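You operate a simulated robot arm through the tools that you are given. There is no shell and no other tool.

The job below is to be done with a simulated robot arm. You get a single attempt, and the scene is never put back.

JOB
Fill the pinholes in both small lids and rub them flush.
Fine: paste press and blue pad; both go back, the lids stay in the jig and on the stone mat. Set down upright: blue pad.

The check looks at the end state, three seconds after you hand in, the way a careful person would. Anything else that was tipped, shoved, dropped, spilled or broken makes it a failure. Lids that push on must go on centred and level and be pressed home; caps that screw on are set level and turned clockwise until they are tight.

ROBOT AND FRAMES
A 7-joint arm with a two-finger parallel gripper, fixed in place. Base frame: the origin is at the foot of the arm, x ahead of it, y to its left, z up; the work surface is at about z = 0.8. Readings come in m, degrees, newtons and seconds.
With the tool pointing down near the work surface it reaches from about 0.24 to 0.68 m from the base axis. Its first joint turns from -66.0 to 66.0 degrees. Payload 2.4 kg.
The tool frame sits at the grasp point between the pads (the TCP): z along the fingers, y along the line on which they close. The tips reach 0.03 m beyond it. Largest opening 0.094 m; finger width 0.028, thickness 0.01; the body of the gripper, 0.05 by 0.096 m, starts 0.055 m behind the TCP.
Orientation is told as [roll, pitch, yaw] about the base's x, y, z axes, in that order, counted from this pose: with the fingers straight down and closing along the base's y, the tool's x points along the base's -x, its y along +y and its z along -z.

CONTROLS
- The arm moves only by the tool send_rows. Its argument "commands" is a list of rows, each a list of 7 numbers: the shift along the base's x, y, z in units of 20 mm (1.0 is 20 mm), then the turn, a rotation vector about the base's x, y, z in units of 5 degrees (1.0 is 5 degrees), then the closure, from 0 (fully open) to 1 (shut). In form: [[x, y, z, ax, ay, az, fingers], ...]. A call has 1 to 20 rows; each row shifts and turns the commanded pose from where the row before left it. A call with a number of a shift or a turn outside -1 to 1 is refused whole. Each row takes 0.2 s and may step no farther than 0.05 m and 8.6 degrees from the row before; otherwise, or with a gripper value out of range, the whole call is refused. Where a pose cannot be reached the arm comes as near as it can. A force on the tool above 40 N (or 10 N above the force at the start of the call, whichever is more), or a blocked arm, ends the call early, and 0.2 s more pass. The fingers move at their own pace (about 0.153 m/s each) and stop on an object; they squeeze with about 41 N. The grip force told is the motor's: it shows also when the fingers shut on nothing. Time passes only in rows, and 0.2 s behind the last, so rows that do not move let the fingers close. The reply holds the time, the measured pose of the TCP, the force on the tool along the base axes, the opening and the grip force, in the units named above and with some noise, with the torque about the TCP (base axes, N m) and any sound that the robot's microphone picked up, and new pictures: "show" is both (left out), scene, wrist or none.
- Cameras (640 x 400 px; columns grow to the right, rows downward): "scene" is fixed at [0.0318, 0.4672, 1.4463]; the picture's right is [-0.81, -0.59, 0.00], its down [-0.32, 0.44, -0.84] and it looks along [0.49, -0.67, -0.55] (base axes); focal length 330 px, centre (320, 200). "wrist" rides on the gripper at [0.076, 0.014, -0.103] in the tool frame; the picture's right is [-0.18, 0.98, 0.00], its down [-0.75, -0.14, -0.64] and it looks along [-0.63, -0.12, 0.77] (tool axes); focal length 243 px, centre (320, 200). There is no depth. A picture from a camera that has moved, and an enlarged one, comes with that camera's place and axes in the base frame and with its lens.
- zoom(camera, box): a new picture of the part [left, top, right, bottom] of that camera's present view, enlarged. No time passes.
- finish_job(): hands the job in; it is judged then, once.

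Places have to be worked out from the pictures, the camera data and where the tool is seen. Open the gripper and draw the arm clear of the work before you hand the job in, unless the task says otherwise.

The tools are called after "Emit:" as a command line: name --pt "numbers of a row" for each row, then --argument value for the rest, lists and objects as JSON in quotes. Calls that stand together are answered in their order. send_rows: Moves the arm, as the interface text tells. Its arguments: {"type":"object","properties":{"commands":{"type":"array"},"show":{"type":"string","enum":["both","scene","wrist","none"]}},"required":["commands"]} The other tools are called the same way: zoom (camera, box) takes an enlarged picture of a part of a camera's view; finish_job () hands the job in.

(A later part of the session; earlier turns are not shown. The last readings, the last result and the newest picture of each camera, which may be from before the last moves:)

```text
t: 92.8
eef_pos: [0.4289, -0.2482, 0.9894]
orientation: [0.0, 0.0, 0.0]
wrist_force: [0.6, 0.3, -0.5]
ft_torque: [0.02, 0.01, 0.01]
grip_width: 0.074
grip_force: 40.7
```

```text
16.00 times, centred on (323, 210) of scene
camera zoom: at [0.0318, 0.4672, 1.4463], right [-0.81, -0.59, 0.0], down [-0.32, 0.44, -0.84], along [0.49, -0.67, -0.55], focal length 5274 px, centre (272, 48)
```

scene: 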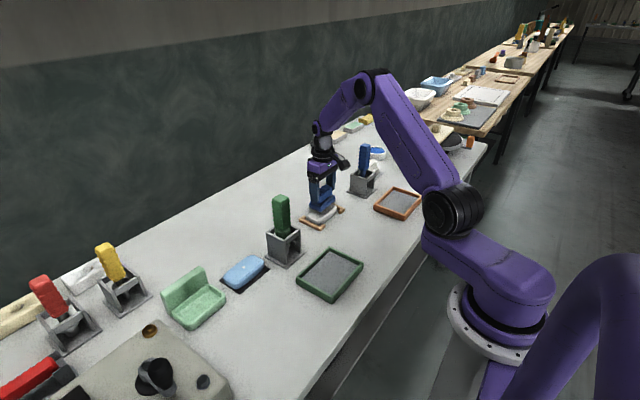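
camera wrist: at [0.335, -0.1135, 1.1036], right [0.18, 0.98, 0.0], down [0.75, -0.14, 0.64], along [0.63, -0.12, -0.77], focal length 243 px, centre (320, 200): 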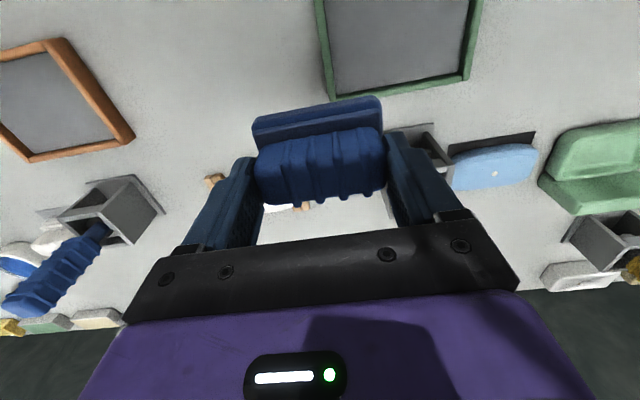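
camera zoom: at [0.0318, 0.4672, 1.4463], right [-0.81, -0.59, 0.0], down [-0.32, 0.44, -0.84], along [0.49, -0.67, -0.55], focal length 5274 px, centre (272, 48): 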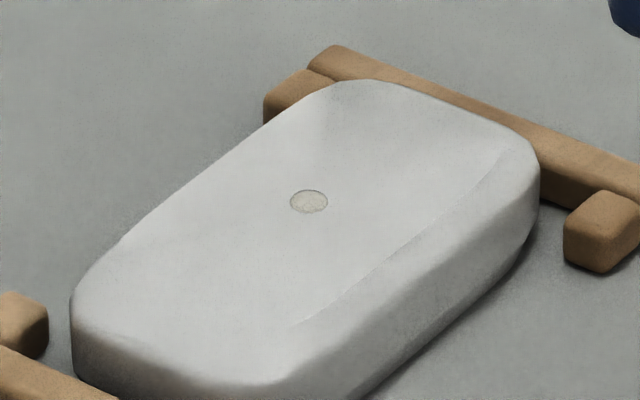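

The white lid has not moved. I now go to the blue lid, where contrast is better for seeing a before/after change, travelling in front of the green press at x≈0.43.

Emit:
send_rows --pt "0 0.978 0 0 0 0 1" --pt "0 0.978 0 0 0 0 1" --pt "0 0.978 0 0 0 0 1" --pt "0 0.978 0 0 0 0 1" --pt "0 0.978 0 0 0 0 1" --pt "0 0.978 0 0 0 0 1" --pt "0 0.978 0 0 0 0 1" --pt "0 0.978 0 0 0 0 1" --pt "0 0.978 0 0 0 0 1" --pt "0 0.978 0 0 0 0 1" --pt "0 0.978 0 0 0 0 1" --pt "0 0.978 0 0 0 0 1" --pt "0 0.978 0 0 0 0 1" --pt "0 0.978 0 0 0 0 1" --pt "0 0.978 0 0 0 0 1" --pt "0 0.978 0 0 0 0 1" --pt "0 0.978 0 0 0 0 1" --pt "0 0 0 0 0 0 1" --show "both"

Emit:
zoom --camera "scene" --box '[318, 205, 328, 214]'

Emit:
zoom --camera "scene" --box '[236, 259, 252, 269]'

```text
t: 96.6
eef_pos: [0.4292, 0.0852, 0.9885]
orientation: [0.0, 0.0, 0.1]
wrist_force: [0.8, -0.5, -1.1]
ft_torque: [-0.01, 0.01, 0.0]
grip_width: 0.0739
grip_force: 41.0
camera wrist: at [0.3527, 0.1009, 1.0908], right [0.18, 0.98, 0.0], down [0.75, -0.14, 0.64], along [0.63, -0.12, -0.77], focal length 243 px, centre (320, 200)
```

scene: 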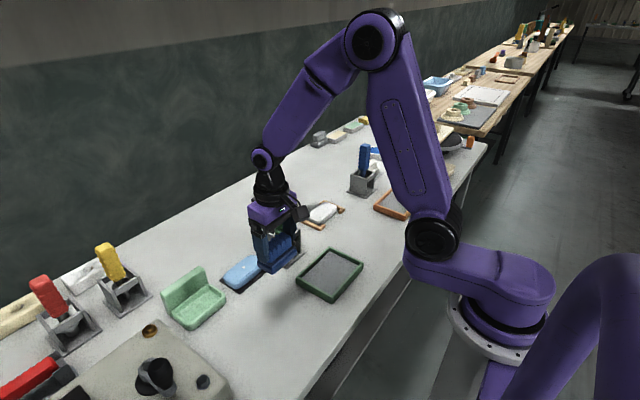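
wrist: 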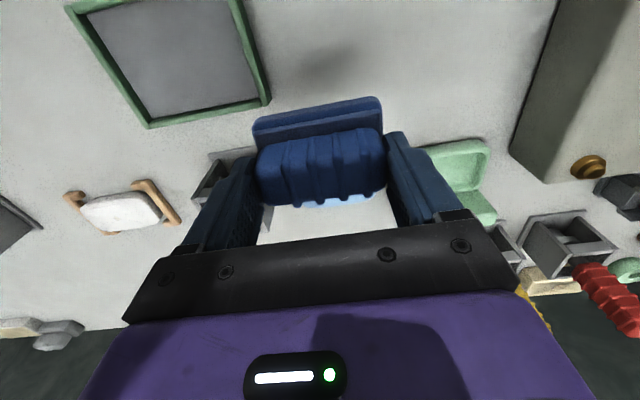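

```text
16.00 times, centred on (323, 210) of scene
camera zoom: at [0.0318, 0.4672, 1.4463], right [-0.81, -0.59, 0.0], down [-0.32, 0.44, -0.84], along [0.49, -0.67, -0.55], focal length 5274 px, centre (272, 48)
```

zoom: 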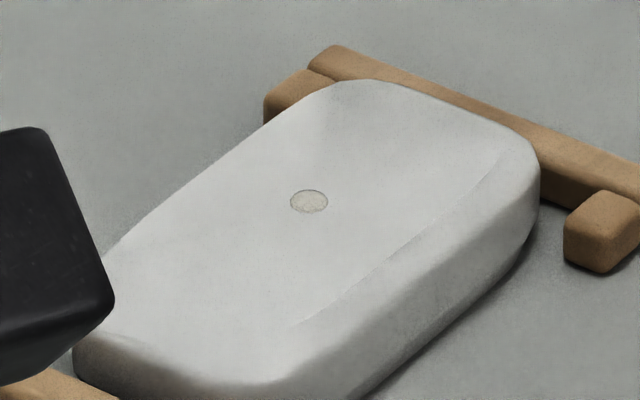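

```text
16.00 times, centred on (244, 264) of scene
camera zoom: at [0.0318, 0.4672, 1.4463], right [-0.81, -0.59, 0.0], down [-0.32, 0.44, -0.84], along [0.49, -0.67, -0.55], focal length 5274 px, centre (1536, -824)
```

zoom: 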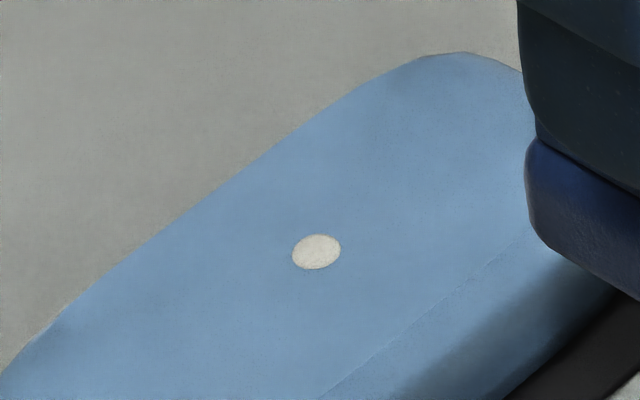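

The white lid is visible past the left finger in this wrist view; I zoom in for a finer look at its plug.

Emit:
zoom --camera "wrist" --box '[100, 195, 150, 225]'

Emit:
zoom --camera "wrist" --box '[115, 203, 135, 217]'

```text
12.80 times, centred on (125, 210) of wrist
camera zoom: at [0.3527, 0.1009, 1.0908], right [0.18, 0.98, 0.0], down [0.75, -0.14, 0.64], along [0.63, -0.12, -0.77], focal length 3106 px, centre (2816, 72)
```

zoom: 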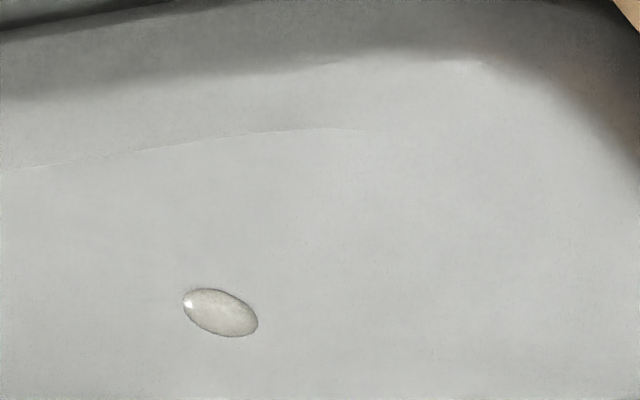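

```text
16.00 times, centred on (125, 210) of wrist
camera zoom: at [0.3527, 0.1009, 1.0908], right [0.18, 0.98, 0.0], down [0.75, -0.14, 0.64], along [0.63, -0.12, -0.77], focal length 3882 px, centre (3440, 40)
```

zoom: 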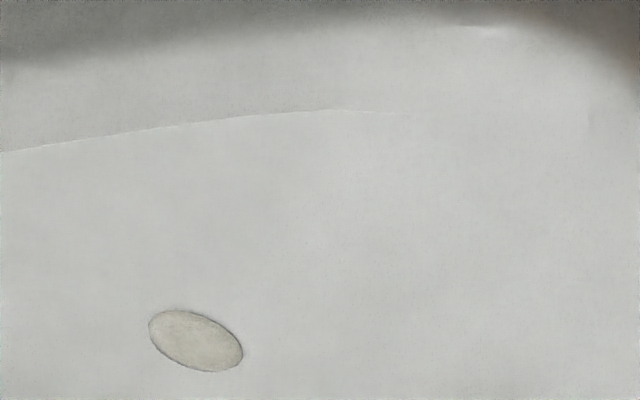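

I advance over the blue lid and lower to about 10 mm above it.

Emit:
send_rows --pt "0.936 0 0 0 0 0 1" --pt "0.936 0 0 0 0 0 1" --pt "0.936 0 0 0 0 0 1" --pt "0.936 0 0 0 0 0 1" --pt "0.936 0 0 0 0 0 1" --pt "0.936 0 0 0 0 0 1" --pt "0.936 0 0 0 0 0 1" --pt "0 0 -1 0 0 0 1" --pt "0 0 -1 0 0 0 1" --pt "0 0 -1 0 0 0 1" --pt "0 0 -1 0 0 0 1" --pt "0 0 -0.4 0 0 0 1" --pt "0 0 0 0 0 0 1" --show "both"

Emit:
zoom --camera "scene" --box '[205, 225, 285, 295]'

Emit:
zoom --camera "wrist" --box '[220, 60, 420, 220]'

```text
t: 99.4
eef_pos: [0.5593, 0.0852, 0.9012]
orientation: [0.1, -0.1, 0.0]
wrist_force: [-0.8, 0.0, -1.2]
ft_torque: [0.0, 0.0, 0.02]
grip_width: 0.0742
grip_force: 41.0
camera wrist: at [0.4826, 0.1, 1.0038], right [0.18, 0.98, 0.0], down [0.75, -0.14, 0.64], along [0.63, -0.12, -0.77], focal length 243 px, centre (320, 200)
```

scene: 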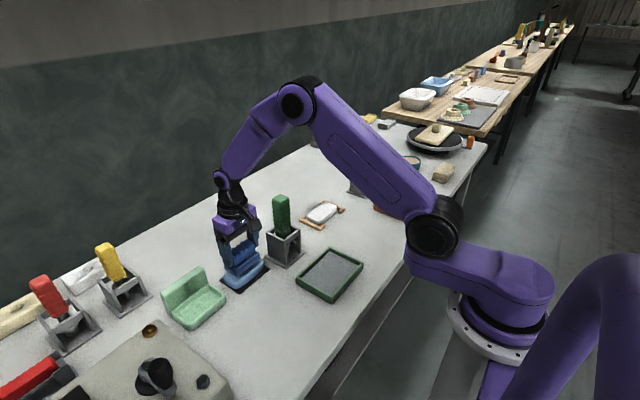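
wrist: 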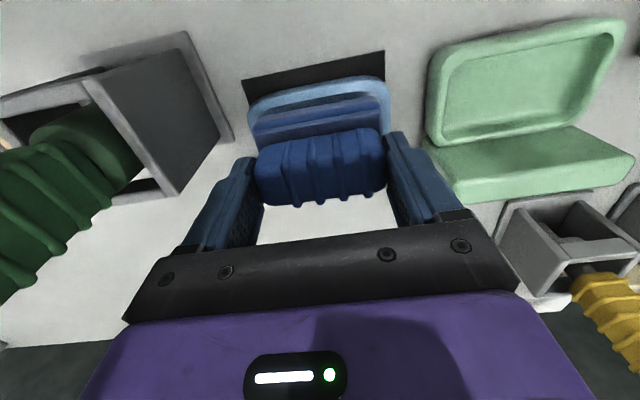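

```text
5.71 times, centred on (245, 260) of scene
camera zoom: at [0.0318, 0.4672, 1.4463], right [-0.81, -0.59, 0.0], down [-0.32, 0.44, -0.84], along [0.49, -0.67, -0.55], focal length 1884 px, centre (749, -143)
```

zoom: 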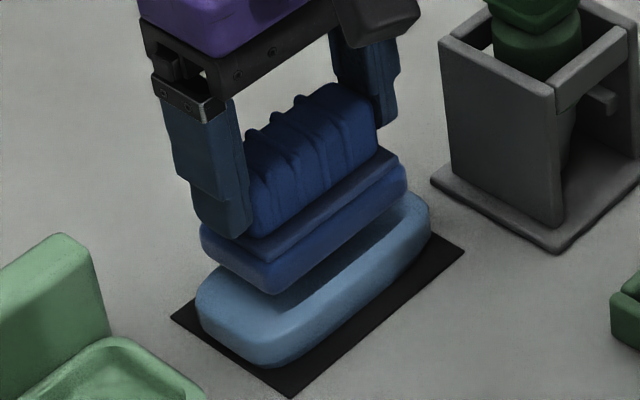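

```text
2.50 times, centred on (320, 140) of wrist
camera zoom: at [0.4826, 0.1, 1.0038], right [0.18, 0.98, 0.0], down [0.75, -0.14, 0.64], along [0.63, -0.12, -0.77], focal length 606 px, centre (320, 350)
```

zoom: 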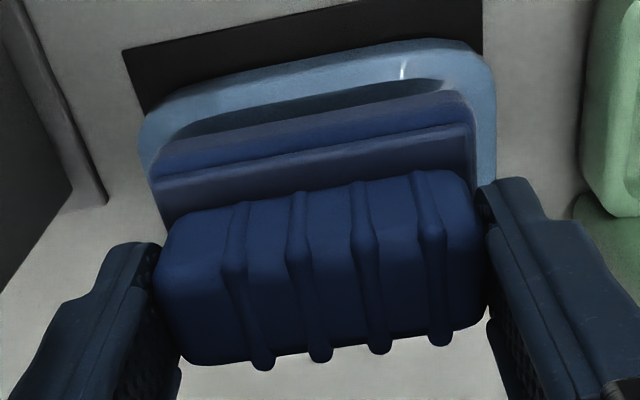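

The pad is centred on the blue lid. I descend to contact in small steps.

Emit:
send_rows --pt "0 0 -0.3 0 0 0 1" --pt "0 0 -0.1 0 0 0 1" --pt "0 0 0 0 0 0 1" --show "none"

Emit:
send_rows --pt "0 0 -0.03 0 0 0 1" --pt "0 0 -0.03 0 0 0 1" --pt "0 0 0 0 0 0 1" --show "none"

```text
t: 100.2
eef_pos: [0.5599, 0.0845, 0.8926]
orientation: [0.1, 0.0, 0.0]
wrist_force: [0.4, -0.9, -0.9]
ft_torque: [0.03, -0.01, 0.02]
grip_width: 0.0741
grip_force: 41.3
```

```text
t: 101.0
eef_pos: [0.5585, 0.0841, 0.8921]
orientation: [-0.1, 0.0, -0.1]
wrist_force: [0.2, -0.2, -0.6]
ft_torque: [-0.02, -0.02, 0.02]
grip_width: 0.074
grip_force: 40.7
```

Emit:
send_rows --pt "0 0 -0.03 0 0 0 1" --pt "0 0 -0.02 0 0 0 1" --pt "0 0 0 0 0 0 1" --show "none"

```text
t: 101.8
eef_pos: [0.5597, 0.0848, 0.8915]
orientation: [-0.1, 0.0, 0.0]
wrist_force: [-0.7, 0.3, 1.1]
ft_torque: [-0.02, 0.03, 0.02]
grip_width: 0.0742
grip_force: 40.7
```

Light contact (~2 N). I begin with two gentle short strokes and check that the blue lid stays put on its mat.

Emit:
send_rows --pt "0 0 -0.01 0 0 0 1" --pt "0 0.2 0 0 0 0 1" --pt "0 0.2 0 0 0 0 1" --pt "0 -0.2 0 0 0 0 1" --pt "0 -0.2 0 0 0 0 1" --pt "0 0 0 0 0 0 1" --show "none"

Emit:
zoom --camera "scene" --box '[205, 225, 285, 295]'

```text
t: 103.2
eef_pos: [0.5594, 0.0868, 0.8902]
orientation: [0.0, -0.1, 0.1]
wrist_force: [1.5, 10.3, 19.3]
ft_torque: [0.3, 0.06, 0.0]
grip_width: 0.0741
grip_force: 41.0
```

```text
5.71 times, centred on (245, 260) of scene
camera zoom: at [0.0314, 0.4674, 1.4463], right [-0.81, -0.59, 0.0], down [-0.32, 0.44, -0.84], along [0.49, -0.67, -0.55], focal length 1884 px, centre (749, -143)
```

zoom: 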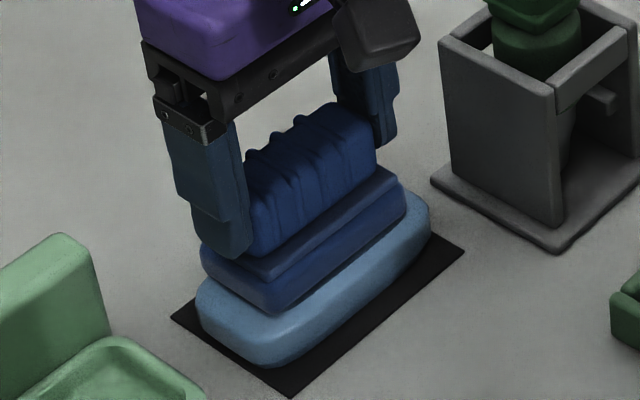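

The lid stayed on its mat, but force grew to ~20 N. I ease 0.5 mm and continue with strokes.

Emit:
send_rows --pt "0 0 0.025 0 0 0 1" --pt "0 0.25 0 0 0 0 1" --pt "0 0.25 0 0 0 0 1" --pt "0 -0.25 0 0 0 0 1" --pt "0 -0.25 0 0 0 0 1" --pt "0 -0.25 0 0 0 0 1" --pt "0 -0.25 0 0 0 0 1" --pt "0 0.25 0 0 0 0 1" --pt "0 0.25 0 0 0 0 1" --pt "0 0 0 0 0 0 1" --show "none"

Emit:
zoom --camera "scene" --box '[205, 225, 285, 295]'

```text
t: 105.4
eef_pos: [0.5591, 0.0833, 0.8898]
orientation: [0.0, 0.0, 0.0]
wrist_force: [-0.3, -4.7, 6.2]
ft_torque: [-0.2, -0.15, -0.08]
grip_width: 0.0739
grip_force: 41.6
```

```text
5.71 times, centred on (245, 260) of scene
camera zoom: at [0.0317, 0.4671, 1.4464], right [-0.81, -0.59, 0.0], down [-0.32, 0.44, -0.84], along [0.49, -0.67, -0.55], focal length 1884 px, centre (749, -143)
```

zoom: 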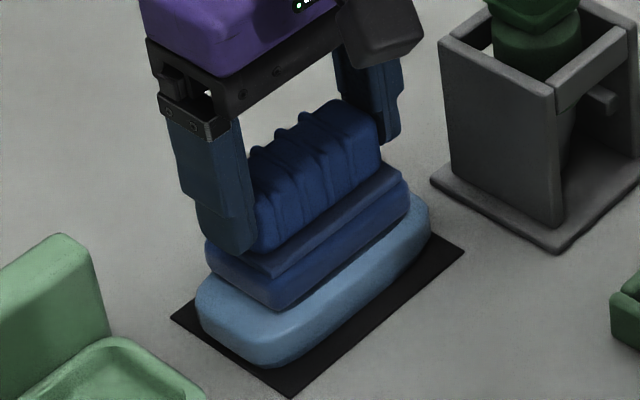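

Good: ~7 N and the lid is unmoved. I continue with more strokes.

Emit:
send_rows --pt "0 0.25 0 0 0 0 1" --pt "0 0.25 0 0 0 0 1" --pt "0 -0.25 0 0 0 0 1" --pt "0 -0.25 0 0 0 0 1" --pt "0 -0.25 0 0 0 0 1" --pt "0 -0.25 0 0 0 0 1" --pt "0 0.25 0 0 0 0 1" --pt "0 0.25 0 0 0 0 1" --pt "0 0.25 0 0 0 0 1" --pt "0 0.25 0 0 0 0 1" --pt "0 -0.25 0 0 0 0 1" --pt "0 -0.25 0 0 0 0 1" --pt "0 -0.25 0 0 0 0 1" --pt "0 -0.25 0 0 0 0 1" --pt "0 0.25 0 0 0 0 1" --pt "0 0.25 0 0 0 0 1" --pt "0 0 0 0 0 0 1" --show "none"

Emit:
zoom --camera "scene" --box '[205, 225, 285, 295]'

```text
t: 109.0
eef_pos: [0.5606, 0.0838, 0.89]
orientation: [0.0, 0.0, -0.1]
wrist_force: [0.2, -2.2, 3.0]
ft_torque: [-0.11, 0.03, -0.02]
grip_width: 0.0742
grip_force: 41.1
```

```text
5.71 times, centred on (245, 260) of scene
camera zoom: at [0.0317, 0.4671, 1.4463], right [-0.81, -0.59, 0.0], down [-0.32, 0.44, -0.84], along [0.49, -0.67, -0.55], focal length 1884 px, centre (749, -143)
```

zoom: 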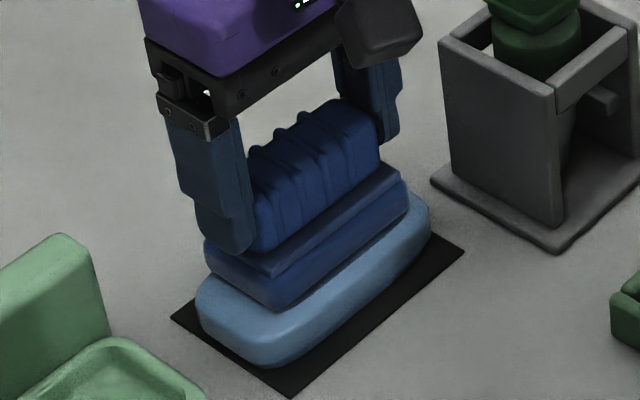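

Force dropped to ~4 N. I add 0.3 mm and do one more batch, then lift and inspect.

Emit:
send_rows --pt "0 0 -0.012 0 0 0 1" --pt "0 0.25 0 0 0 0 1" --pt "0 0.25 0 0 0 0 1" --pt "0 -0.25 0 0 0 0 1" --pt "0 -0.25 0 0 0 0 1" --pt "0 -0.25 0 0 0 0 1" --pt "0 -0.25 0 0 0 0 1" --pt "0 0.25 0 0 0 0 1" --pt "0 0.25 0 0 0 0 1" --pt "0 0.25 0 0 0 0 1" --pt "0 0.25 0 0 0 0 1" --pt "0 -0.25 0 0 0 0 1" --pt "0 -0.25 0 0 0 0 1" --pt "0 -0.25 0 0 0 0 1" --pt "0 -0.25 0 0 0 0 1" --pt "0 0.25 0 0 0 0 1" --pt "0 0.25 0 0 0 0 1" --pt "0 0 0 0 0 0 1" --show "none"

Emit:
send_rows --pt "0 0 0.3 0 0 0 1" --pt "0 0 0.7 0 0 0 1" --pt "0 0 1 0 0 0 1" --pt "0 0 1 0 0 0 1" --pt "0 0 1 0 0 0 1" --pt "-0.936 0 1 0 0 0 1" --pt "-0.936 0 0 0 0 0 1" --pt "-0.936 0 0 0 0 0 1" --pt "-0.936 0 0 0 0 0 1" --pt "-0.936 0 0 0 0 0 1" --pt "-0.936 0 0 0 0 0 1" --pt "-0.936 0 0 0 0 0 1" --pt "0 0 0 0 0 0 1" --show "none"

Emit:
zoom --camera "scene" --box '[236, 259, 252, 269]'

```text
t: 112.8
eef_pos: [0.5599, 0.0829, 0.8894]
orientation: [0.0, -0.1, -0.1]
wrist_force: [-0.3, -5.7, 10.9]
ft_torque: [-0.26, 0.11, 0.07]
grip_width: 0.074
grip_force: 41.0
```

```text
t: 115.6
eef_pos: [0.4288, 0.0865, 0.989]
orientation: [0.0, 0.1, 0.1]
wrist_force: [-0.7, 1.0, -0.4]
ft_torque: [-0.01, 0.02, 0.01]
grip_width: 0.074
grip_force: 41.1
```

```text
16.00 times, centred on (244, 264) of scene
camera zoom: at [0.0318, 0.4672, 1.4463], right [-0.81, -0.59, 0.0], down [-0.32, 0.44, -0.84], along [0.49, -0.67, -0.55], focal length 5274 px, centre (1536, -824)
```

zoom: 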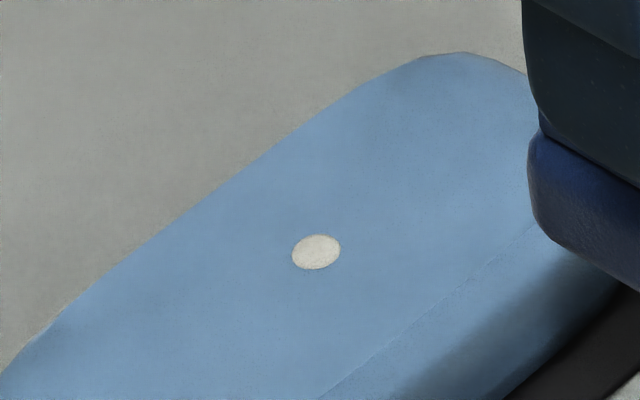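

No clear visual change at this scale. I examine the white plug again from this same wrist viewpoint.

Emit:
zoom --camera "wrist" --box '[100, 195, 150, 225]'

Emit:
zoom --camera "scene" --box '[238, 260, 250, 267]'

Emit:
zoom --camera "wrist" --box '[320, 180, 390, 220]'

```text
12.80 times, centred on (125, 210) of wrist
camera zoom: at [0.3516, 0.1009, 1.0923], right [0.18, 0.98, 0.0], down [0.75, -0.14, 0.64], along [0.63, -0.12, -0.77], focal length 3106 px, centre (2816, 72)
```

zoom: 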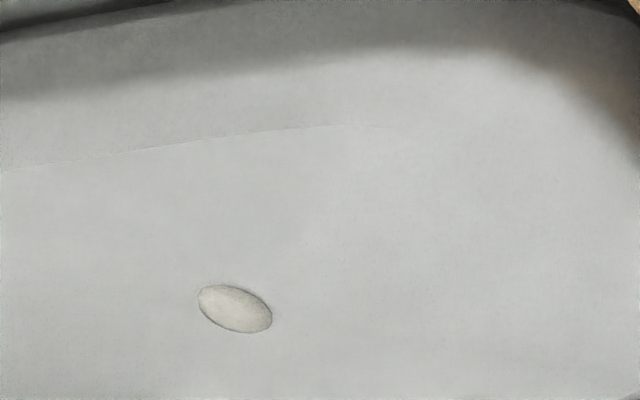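

```text
16.00 times, centred on (244, 264) of scene
camera zoom: at [0.0318, 0.4672, 1.4463], right [-0.81, -0.59, 0.0], down [-0.32, 0.44, -0.84], along [0.49, -0.67, -0.55], focal length 5274 px, centre (1536, -816)
```

zoom: 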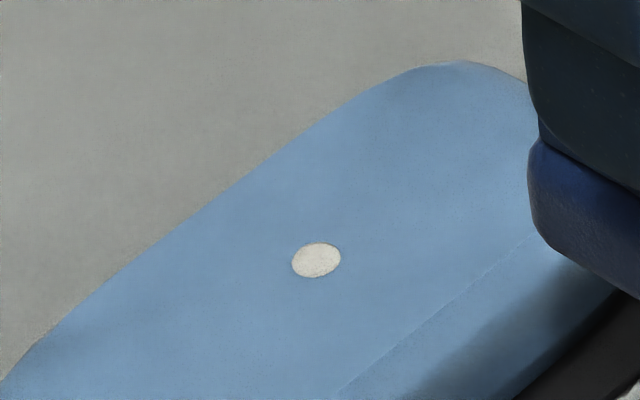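

```text
9.14 times, centred on (355, 200) of wrist
camera zoom: at [0.3516, 0.1009, 1.0923], right [0.18, 0.98, 0.0], down [0.75, -0.14, 0.64], along [0.63, -0.12, -0.77], focal length 2218 px, centre (0, 200)
```

zoom: 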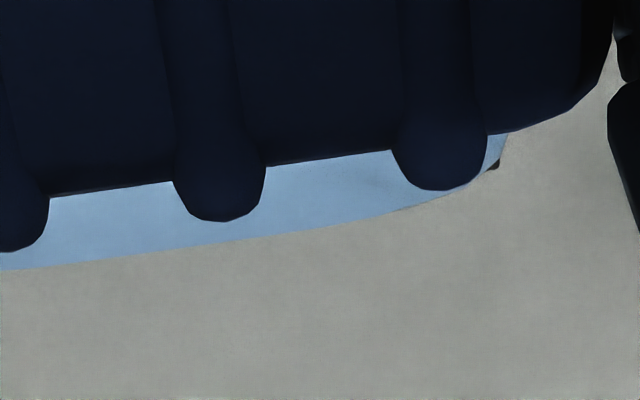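

The renderings are not conclusive at this range. On the way back I take a close oblique look at the white plug from beside the jig, keeping the pad clear of everything.

Emit:
send_rows --pt "0 -0.985 0 0 0 0 1" --pt "0 -0.985 0 0 0 0 1" --pt "0 -0.985 0 0 0 0 1" --pt "0 -0.985 0 0 0 0 1" --pt "0 -0.985 0 0 0 0 1" --pt "0 -0.985 0 0 0 0 1" --pt "0 -0.985 0 0 0 0 1" --pt "0 -0.985 0 0 0 0 1" --pt "0 -0.985 0 0 0 0 1" --pt "0 -0.985 0 0 0 0 1" --pt "0 -0.985 0 0 0 0 1" --pt "0 -0.985 0 0 0 0 1" --pt "0 0 0 0 0 0 1" --show "none"

Emit:
send_rows --pt "0.96 0 0 0 0 0 1" --pt "0.96 0 0 0 0 0 1" --pt "0.96 0 0 0 0 0 1" --pt "0.96 0 -0.8 0 0 0 1" --pt "0.96 0 -0.8 0 0 0 1" --pt "0.96 0 -0.8 0 0 0 1" --pt "0 0 -0.8 0 0 0 1" --pt "0 0 -0.8 0 0 0 1" --pt "0 0 0 0 0 0 1" --show "both"

Emit:
zoom --camera "wrist" --box '[190, 145, 215, 165]'

```text
t: 118.4
eef_pos: [0.4286, -0.1538, 0.989]
orientation: [0.0, 0.0, 0.1]
wrist_force: [-0.1, 1.4, -0.8]
ft_torque: [0.01, -0.04, 0.01]
grip_width: 0.0742
grip_force: 41.2
```

```text
t: 120.4
eef_pos: [0.5434, -0.1516, 0.9094]
orientation: [0.1, 0.0, -0.2]
wrist_force: [-0.3, 0.6, -2.0]
ft_torque: [0.02, -0.04, 0.0]
grip_width: 0.0741
grip_force: 40.9
camera wrist: at [0.4671, -0.1369, 1.013], right [0.19, 0.98, 0.0], down [0.75, -0.14, 0.64], along [0.63, -0.12, -0.77], focal length 243 px, centre (320, 200)
```

scene: 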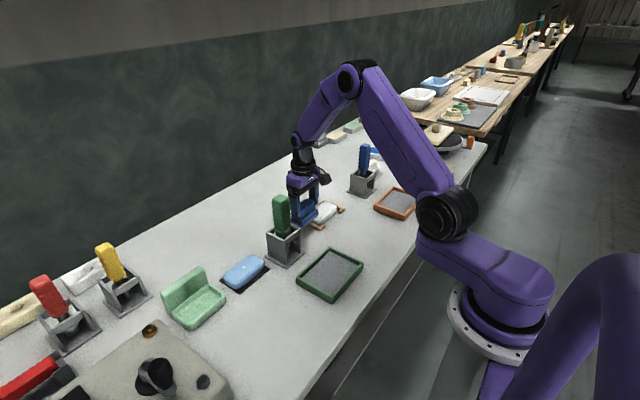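
wrist: 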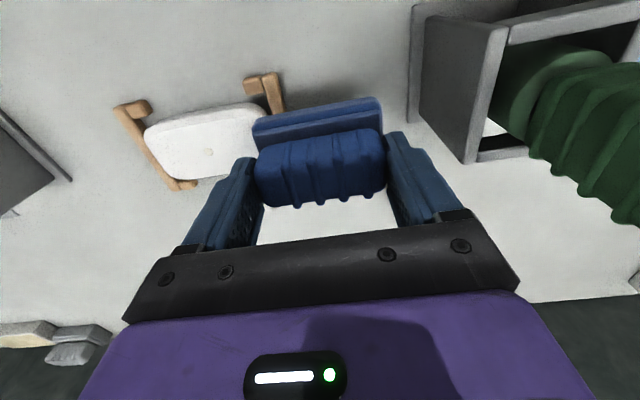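

```text
16.00 times, centred on (202, 155) of wrist
camera zoom: at [0.4671, -0.1369, 1.013], right [0.19, 0.98, 0.0], down [0.75, -0.14, 0.64], along [0.63, -0.12, -0.77], focal length 3882 px, centre (2200, 920)
```

zoom: 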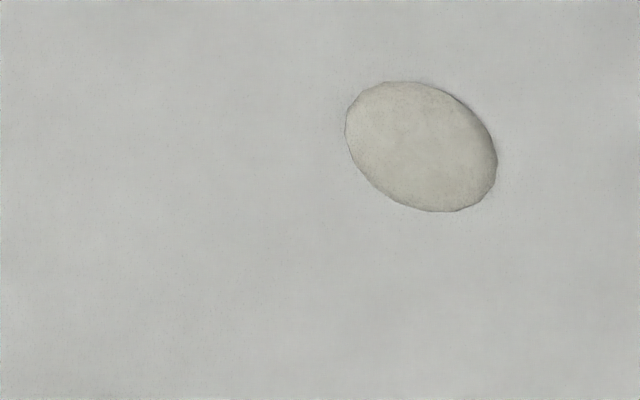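

This close view shows the plug as a slightly proud disc with a thin dark edge on the camera side. I'll do a longer, firmer rubbing session on the white lid and then retake exactly this view to compare.

Emit:
send_rows --pt "0.048 -0.961 0 0 0 0 1" --pt "0.048 -0.961 0 0 0 0 1" --pt "0.048 -0.961 0 0 0 0 1" --pt "0.048 -0.961 0 0 0 0 1" --pt "0.048 -0.962 0 0 0 0 1" --pt "0 0 -0.5 0 0 0 1" --pt "0 0 -0.3 0 0 0 1" --pt "0 0 -0.2 0 0 0 1" --pt "0 0 -0.04 0 0 0 1" --pt "0 0 -0.03 0 0 0 1" --pt "0 0 0 0 0 0 1" --pt "0 0 0 0 0 0 1" --show "none"

```text
t: 123.0
eef_pos: [0.5474, -0.2483, 0.8897]
orientation: [0.0, -0.1, 0.0]
wrist_force: [0.2, 1.6, -1.1]
ft_torque: [0.01, 0.01, -0.02]
grip_width: 0.074
grip_force: 40.9
```

Emit:
send_rows --pt "0 0 -0.02 0 0 0 1" --pt "0 0 -0.01 0 0 0 1" --pt "0 0.5 0 0 0 0 1" --pt "0 -0.5 0 0 0 0 1" --pt "0 -0.5 0 0 0 0 1" --pt "0 0.5 0 0 0 0 1" --pt "0 0.5 0 0 0 0 1" --pt "0 -0.5 0 0 0 0 1" --pt "0 -0.5 0 0 0 0 1" --pt "0 0.5 0 0 0 0 1" --pt "0 0 0 0 0 0 1" --show "none"

Emit:
zoom --camera "scene" --box '[295, 185, 350, 230]'

```text
t: 125.4
eef_pos: [0.55, -0.2468, 0.8882]
orientation: [0.0, 0.0, 0.0]
wrist_force: [0.1, -0.8, 0.2]
ft_torque: [-0.08, -0.06, -0.03]
grip_width: 0.074
grip_force: 41.4
```

```text
8.89 times, centred on (322, 208) of scene
camera zoom: at [0.0318, 0.4672, 1.4463], right [-0.81, -0.59, 0.0], down [-0.32, 0.44, -0.84], along [0.49, -0.67, -0.55], focal length 2930 px, centre (298, 133)
```

zoom: 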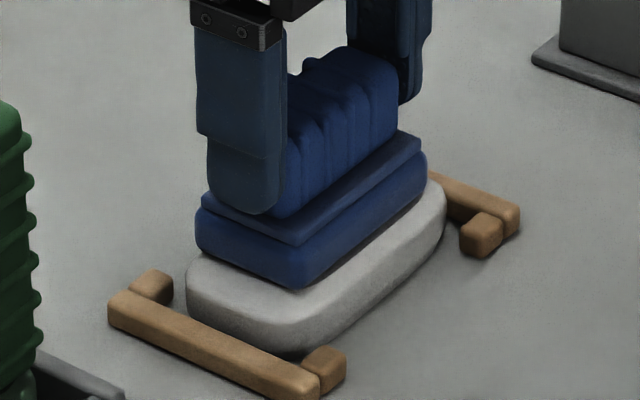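

Only a light touch now. I lower 0.5 mm more and rub with full ±10 mm quick strokes.

Emit:
send_rows --pt "0 0 -0.025 0 0 0 1" --pt "0 0 0 0 0 0 1" --pt "0 0 0 0 0 0 1" --show "none"

```text
t: 126.2
eef_pos: [0.5488, -0.2475, 0.8868]
orientation: [0.0, 0.0, 0.0]
wrist_force: [-2.3, 0.5, 5.7]
ft_torque: [0.02, 0.09, 0.0]
grip_width: 0.0743
grip_force: 41.3
```

Emit:
send_rows --pt "0 0.3 0 0 0 0 1" --pt "0 0.3 0 0 0 0 1" --pt "0 -0.3 0 0 0 0 1" --pt "0 -0.3 0 0 0 0 1" --pt "0 -0.3 0 0 0 0 1" --pt "0 -0.3 0 0 0 0 1" --pt "0 0.3 0 0 0 0 1" --pt "0 0.3 0 0 0 0 1" --pt "0 0.3 0 0 0 0 1" --pt "0 0.3 0 0 0 0 1" --pt "0 -0.3 0 0 0 0 1" --pt "0 -0.3 0 0 0 0 1" --pt "0 -0.3 0 0 0 0 1" --pt "0 -0.3 0 0 0 0 1" --pt "0 0.3 0 0 0 0 1" --pt "0 0.3 0 0 0 0 1" --show "none"

Emit:
zoom --camera "scene" --box '[295, 185, 350, 230]'

```text
t: 129.6
eef_pos: [0.5484, -0.2487, 0.8877]
orientation: [0.0, -0.1, -0.1]
wrist_force: [-3.0, -8.7, 15.8]
ft_torque: [0.08, 0.01, 0.03]
grip_width: 0.0739
grip_force: 41.4
```

```text
8.89 times, centred on (322, 208) of scene
camera zoom: at [0.0315, 0.4671, 1.4464], right [-0.81, -0.59, 0.0], down [-0.32, 0.44, -0.84], along [0.49, -0.67, -0.55], focal length 2930 px, centre (298, 133)
```

zoom: 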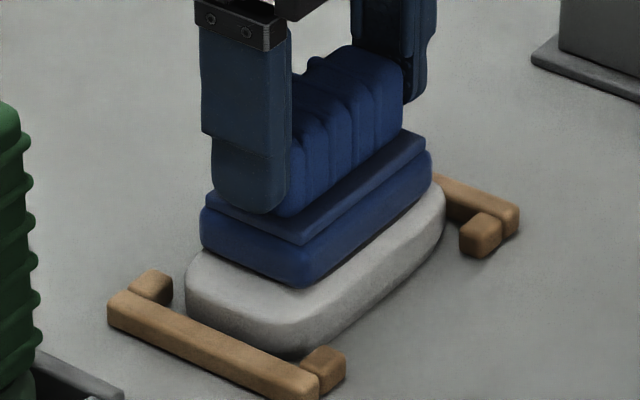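

~16 N now. One more set, then I go back to the same inspection pose as before.

Emit:
send_rows --pt "0 0 0.005 0 0 0 1" --pt "0 0.3 0 0 0 0 1" --pt "0 0.3 0 0 0 0 1" --pt "0 -0.3 0 0 0 0 1" --pt "0 -0.3 0 0 0 0 1" --pt "0 -0.3 0 0 0 0 1" --pt "0 -0.3 0 0 0 0 1" --pt "0 0.3 0 0 0 0 1" --pt "0 0.3 0 0 0 0 1" --pt "0 0.3 0 0 0 0 1" --pt "0 0.3 0 0 0 0 1" --pt "0 -0.3 0 0 0 0 1" --pt "0 -0.3 0 0 0 0 1" --pt "0 -0.3 0 0 0 0 1" --pt "0 -0.3 0 0 0 0 1" --pt "0 0.3 0 0 0 0 1" --pt "0 0.3 0 0 0 0 1" --pt "0 0 0 0 0 0 1" --show "none"

Emit:
send_rows --pt "0 0 0.3 0 0 0 1" --pt "0 0 0.4 0 0 0 1" --pt "0 0 0.42 0 0 0 1" --pt "-0.048 0.961 0 0 0 0 1" --pt "-0.048 0.961 0 0 0 0 1" --pt "-0.048 0.961 0 0 0 0 1" --pt "-0.048 0.961 0 0 0 0 1" --pt "-0.048 0.962 0 0 0 0 1" --pt "0 0 0 0 0 0 1" --show "none"

Emit:
zoom --camera "wrist" --box '[190, 145, 215, 165]'

```text
t: 133.4
eef_pos: [0.5481, -0.2479, 0.8887]
orientation: [0.0, 0.1, -0.1]
wrist_force: [-0.7, -2.0, 4.8]
ft_torque: [-0.21, -0.09, -0.08]
grip_width: 0.0743
grip_force: 41.2
```

```text
t: 135.4
eef_pos: [0.5447, -0.1515, 0.9103]
orientation: [0.0, 0.0, -0.1]
wrist_force: [-0.2, 0.6, -0.5]
ft_torque: [0.0, -0.02, 0.0]
grip_width: 0.074
grip_force: 41.1
```

```text
16.00 times, centred on (202, 155) of wrist
camera zoom: at [0.4668, -0.1362, 1.0134], right [0.18, 0.98, 0.0], down [0.75, -0.14, 0.64], along [0.63, -0.12, -0.77], focal length 3882 px, centre (2200, 920)
```

zoom: 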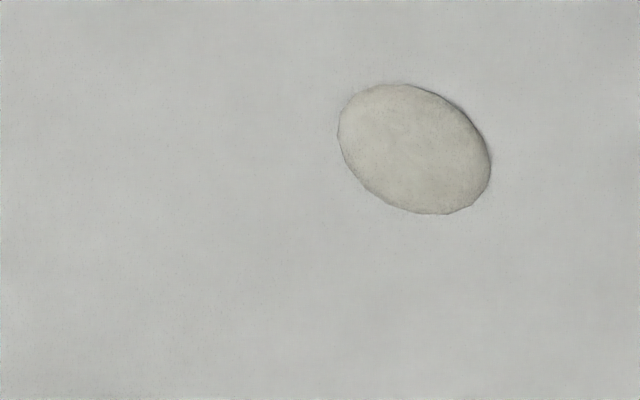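

The view is essentially identical before and after, so I can't learn more with the pad in hand. I return the pad to its original place, then inspect both plugs up close at a grazing angle with the empty gripper.

Emit:
send_rows --pt "0 0 0.9 0 0 0 1" --pt "0 0 0.9 0 0 0 1" --pt "0 0 0.867 0 0 0 1" --pt "-0.964 -0.60375 0 0 0 0 1" --pt "-0.964 -0.60375 0 0 0 0 1" --pt "-0.964 -0.60375 0 0 0 0 1" --pt "-0.964 -0.60375 0 0 0 0 1" --pt "-0.964 -0.60375 0 0 0 0 1" --pt "-0.964 -0.60375 0 0 0 0 1" --pt "-0.964 -0.60375 0 0 0 0 1" --pt "-0.964 -0.60375 0 0 0 0 1" --pt "0 0 0 0 0 0 1" --show "both"

```text
t: 138.0
eef_pos: [0.3888, -0.2468, 0.9621]
orientation: [0.1, 0.0, -0.1]
wrist_force: [-1.0, 0.2, -1.2]
ft_torque: [-0.03, 0.02, 0.01]
grip_width: 0.0742
grip_force: 40.8
camera wrist: at [0.3133, -0.2324, 1.065], right [0.18, 0.98, 0.0], down [0.75, -0.14, 0.64], along [0.63, -0.12, -0.77], focal length 243 px, centre (320, 200)
```

scene: 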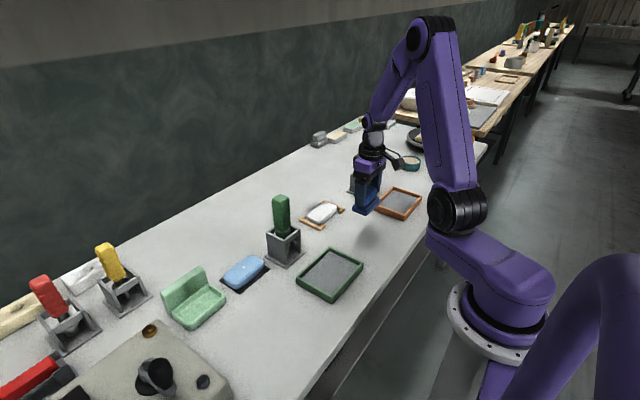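
wrist: 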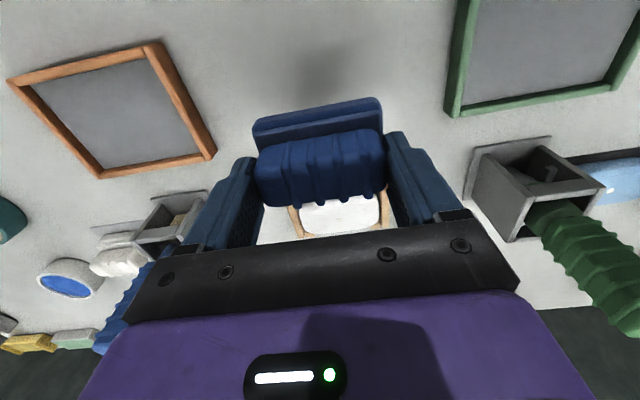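

Near its home; y reads ~2 mm high compared with when I picked it up, so I correct that and lower it.

Emit:
send_rows --pt "0 -0.09 -0.8 0 0 0 1" --pt "0 0 -1 0 0 0 1" --pt "0 0 -1 0 0 0 1" --pt "0 0 -1 0 0 0 1" --pt "0 0 -0.7 0 0 0 1" --pt "0 0 -0.2 0 0 0 1" --pt "0 0 -0.1 0 0 0 1" --pt "0 0 0 0 0 0 1" --show "none"

Emit:
zoom --camera "scene" --box '[338, 195, 398, 255]'

```text
t: 139.8
eef_pos: [0.389, -0.2501, 0.8665]
orientation: [0.0, 0.0, 0.0]
wrist_force: [-0.3, -0.7, -0.1]
ft_torque: [0.02, 0.0, 0.04]
grip_width: 0.0741
grip_force: 41.9
```

```text
6.67 times, centred on (368, 225) of scene
camera zoom: at [0.0318, 0.4672, 1.4463], right [-0.81, -0.59, 0.0], down [-0.32, 0.44, -0.84], along [0.49, -0.67, -0.55], focal length 2198 px, centre (0, 33)
```

zoom: 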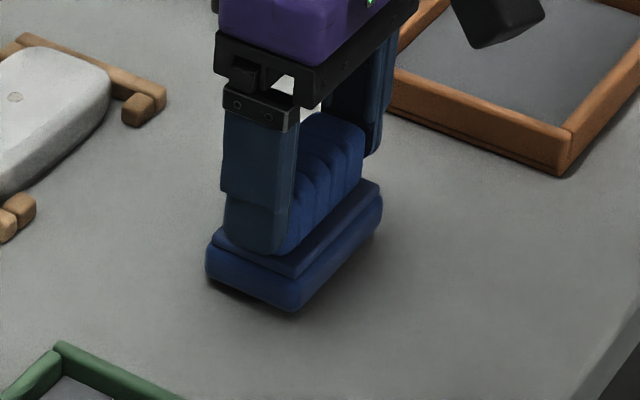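

About 5 mm above the bench. I lower slowly until the bench takes the weight.

Emit:
send_rows --pt "0 0 -0.12 0 0 0 1" --pt "0 0 -0.06 0 0 0 1" --pt "0 0 -0.03 0 0 0 1" --pt "0 0 0 0 0 0 1" --show "none"

```text
t: 140.8
eef_pos: [0.3901, -0.2509, 0.8624]
orientation: [0.0, 0.0, 0.0]
wrist_force: [0.3, -0.6, -1.8]
ft_torque: [-0.04, 0.0, -0.01]
grip_width: 0.0739
grip_force: 40.7
```

Emit:
send_rows --pt "0 0 -0.03 0 0 0 1" --pt "0 0 -0.03 0 0 0 1" --pt "0 0 0 0 0 0 1" --show "none"

```text
t: 141.6
eef_pos: [0.389, -0.2505, 0.8615]
orientation: [0.0, 0.0, -0.1]
wrist_force: [-2.6, 1.0, 8.1]
ft_torque: [0.12, 0.13, 0.05]
grip_width: 0.074
grip_force: 41.8
```

The pad is on the bench at the same TCP height as when picked up. I ease the pressure slightly and release, then rise.

Emit:
send_rows --pt "0 0 0.02 0 0 0 1" --pt "0 0 0 0 0 0 1" --pt "0 0 0 0 0 0 0.3" --pt "0 0 0 0 0 0 0" --pt "0 0 0 0 0 0 0" --show "none"

Emit:
send_rows --pt "0 0 0.5 0 0 0 0" --pt "0 0 1 0 0 0 0" --pt "0 0 1 0 0 0 0" --pt "0 0 1 0 0 0 0" --pt "0 0 1 0 0 0 0" --pt "0 0 1 0 0 0 0" --pt "0 0 0 0 0 0 0" --show "both"

Emit:
zoom --camera "scene" --box '[348, 208, 383, 248]'

```text
t: 142.8
eef_pos: [0.3888, -0.2502, 0.861]
orientation: [0.0, 0.0, 0.0]
wrist_force: [0.1, -0.3, -0.1]
ft_torque: [0.01, 0.04, 0.02]
grip_width: 0.0941
grip_force: 0.2
```

```text
t: 144.4
eef_pos: [0.3882, -0.2494, 0.9718]
orientation: [0.0, 0.0, 0.0]
wrist_force: [0.3, 0.6, 0.2]
ft_torque: [-0.03, -0.03, 0.01]
grip_width: 0.0939
grip_force: 0.0
camera wrist: at [0.3116, -0.2359, 1.0743], right [0.18, 0.98, 0.0], down [0.75, -0.14, 0.64], along [0.63, -0.12, -0.77], focal length 243 px, centre (320, 200)
```

scene: 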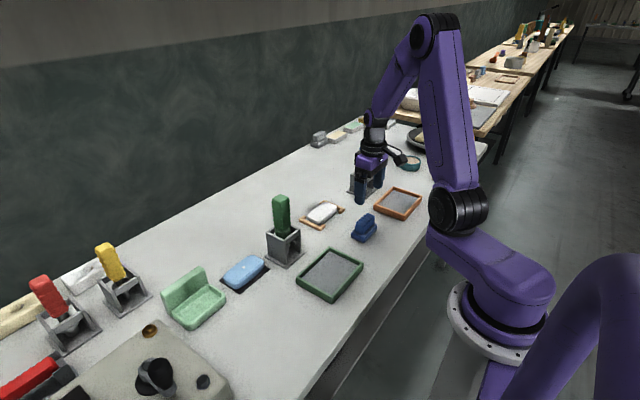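
wrist: 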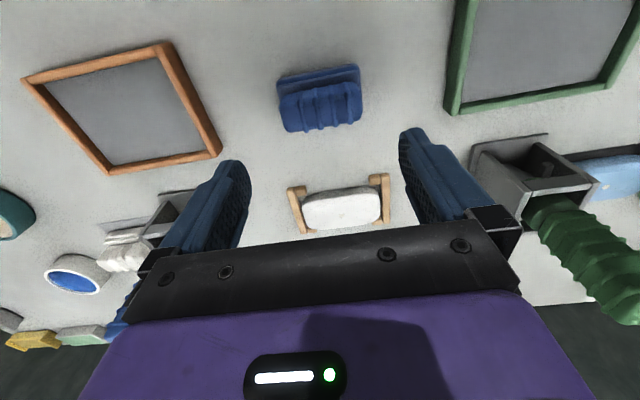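

```text
10.00 times, centred on (366, 228) of scene
camera zoom: at [0.0318, 0.4672, 1.4463], right [-0.81, -0.59, 0.0], down [-0.32, 0.44, -0.84], along [0.49, -0.67, -0.55], focal length 3296 px, centre (-135, -80)
```

zoom: 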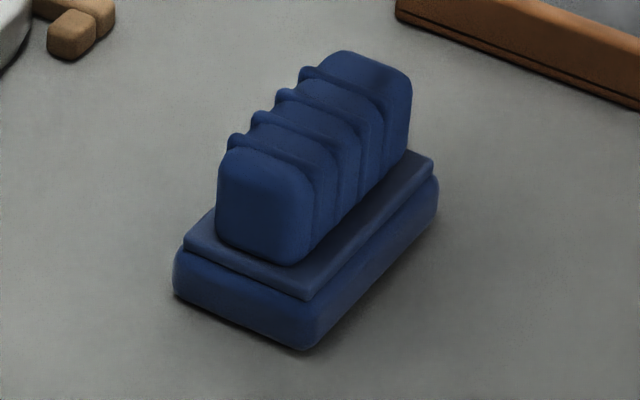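

The pad is back upright within ~1 mm of its original spot. Now I look at the white plug from here, then tilt the wrist for a grazing view.

Emit:
zoom --camera "wrist" --box '[325, 195, 360, 220]'

Emit:
send_rows --pt "0 0 0 0 -1 0 0" --pt "0 0 0 0 -1 0 0" --pt "0 0 0 0 -1 0 0" --pt "0 0 0 0 -1 0 0" --pt "0 0 0 0 -1 0 0" --pt "0 0 0 0 -1 0 0" --pt "0 0 0 0 0 0 0" --show "both"

```text
16.00 times, centred on (342, 208) of wrist
camera zoom: at [0.3116, -0.2359, 1.0743], right [0.18, 0.98, 0.0], down [0.75, -0.14, 0.64], along [0.63, -0.12, -0.77], focal length 3882 px, centre (-40, 80)
```

zoom: 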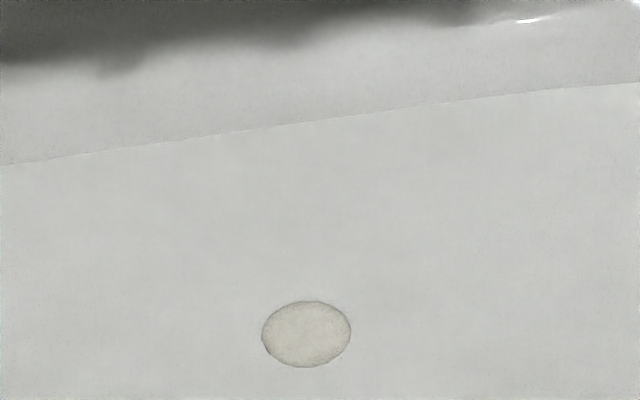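

```text
t: 146.0
eef_pos: [0.3889, -0.2494, 0.9731]
orientation: [-0.1, -30.0, 0.0]
wrist_force: [0.5, 0.2, 0.4]
ft_torque: [0.03, -0.01, -0.02]
grip_width: 0.094
grip_force: 0.1
camera wrist: at [0.2717, -0.2356, 1.023], right [0.16, 0.98, 0.09], down [0.33, -0.14, 0.93], along [0.93, -0.12, -0.35], focal length 243 px, centre (320, 200)
```

scene: 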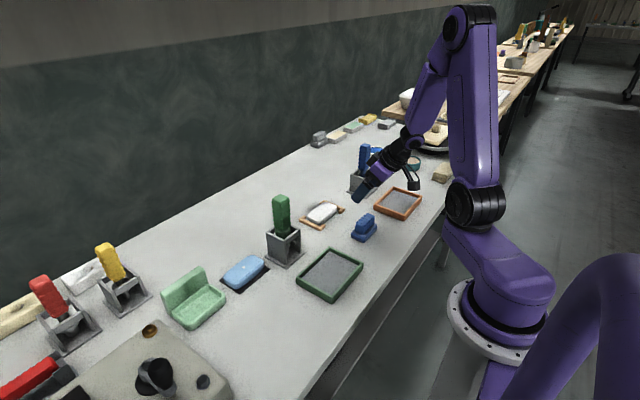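
wrist: 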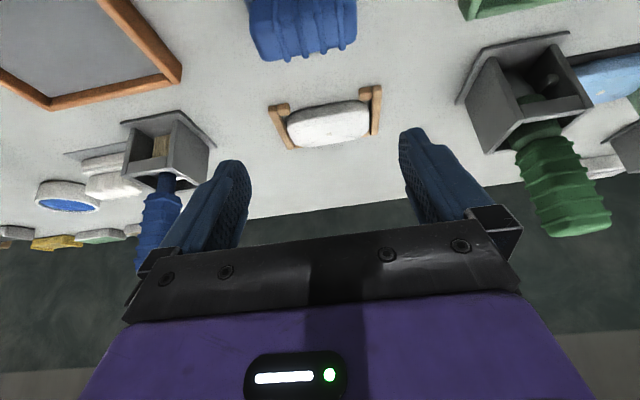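

I plan a safe low viewpoint: tilt to 45°, yaw -35°, with the TCP near (0.464,-0.189,0.886), so the camera sits low beside the pad looking at the white plug at ~18° elevation.

Emit:
send_rows --pt "0 0 0 0 -1 0 0" --pt "0 0 0 0 -1 0 0" --pt "0 0 0 0 -1 0 0" --pt "0.533 0.43 -0.3 0 0 -1 0" --pt "0.533 0.43 -0.3 0 0 -1 0" --pt "0.533 0.43 -0.4 0 0 -1 0" --pt "0.533 0.43 -0.4 0 0 -1 0" --pt "0.533 0.43 -0.4 0 0 -1 0" --pt "0.533 0.43 -0.4 0 0 -1 0" --pt "0.533 0.43 -0.4 0 0 -1 0" --pt "0 0 0 0 0 0 0" --show "both"

```text
t: 148.4
eef_pos: [0.4441, -0.212, 0.9207]
orientation: [0.3, -45.0, -34.5]
wrist_force: [1.1, 0.4, -0.4]
ft_torque: [0.0, 0.01, -0.04]
grip_width: 0.0939
grip_force: 0.1
out of reach, approached as far as the arm can: row 10
camera wrist: at [0.3476, -0.1281, 0.9392], right [0.66, 0.74, 0.13], down [-0.02, -0.16, 0.99], along [0.75, -0.65, -0.1], focal length 243 px, centre (320, 200)
```

scene: 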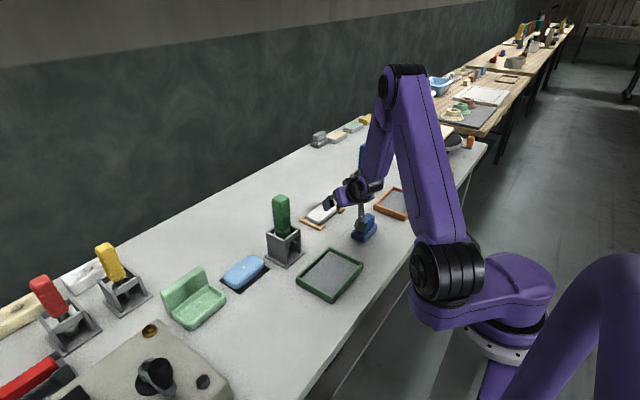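
wrist: 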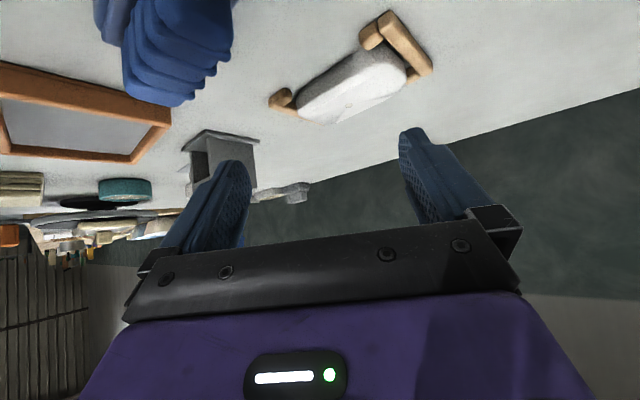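

The arm reached its limit slightly short, but the view is good. I zoom on the plug, and check clearance around the blue pad.

Emit:
zoom --camera "wrist" --box '[325, 90, 365, 115]'

Emit:
zoom --camera "scene" --box '[320, 160, 400, 250]'

Emit:
zoom --camera "wrist" --box '[260, 0, 440, 130]'

```text
16.00 times, centred on (345, 102) of wrist
camera zoom: at [0.3476, -0.1281, 0.9392], right [0.66, 0.74, 0.13], down [-0.02, -0.16, 0.99], along [0.75, -0.65, -0.1], focal length 3882 px, centre (-80, 1760)
```

zoom: 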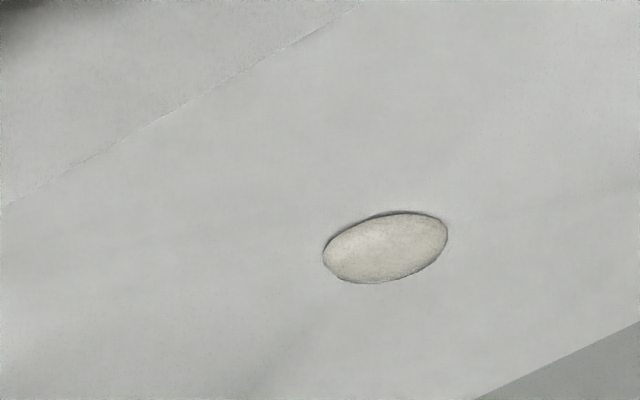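

```text
4.44 times, centred on (360, 205) of scene
camera zoom: at [0.0318, 0.4672, 1.4463], right [-0.81, -0.59, 0.0], down [-0.32, 0.44, -0.84], along [0.49, -0.67, -0.55], focal length 1465 px, centre (142, 178)
```

zoom: 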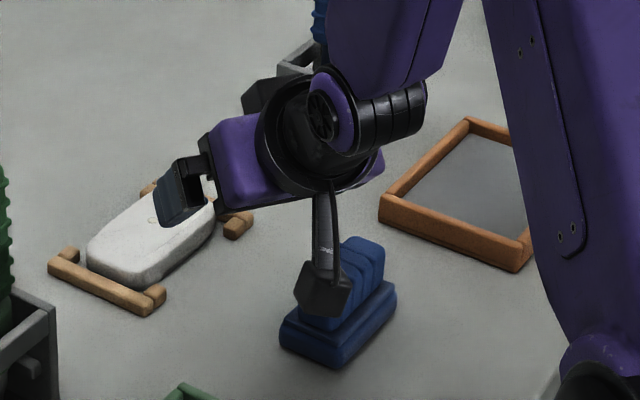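

```text
3.08 times, centred on (350, 65) of wrist
camera zoom: at [0.3476, -0.1281, 0.9392], right [0.66, 0.74, 0.13], down [-0.02, -0.16, 0.99], along [0.75, -0.65, -0.1], focal length 746 px, centre (228, 615)
```

zoom: 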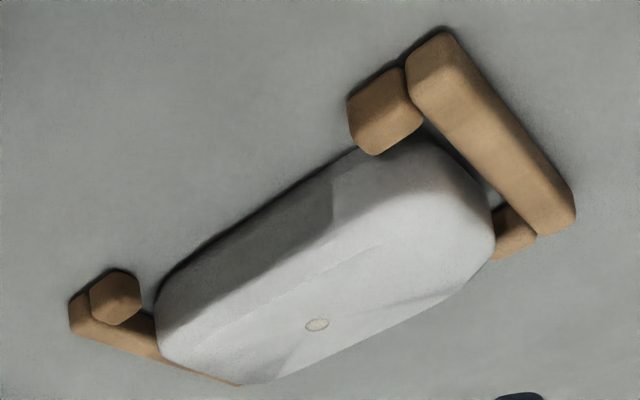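

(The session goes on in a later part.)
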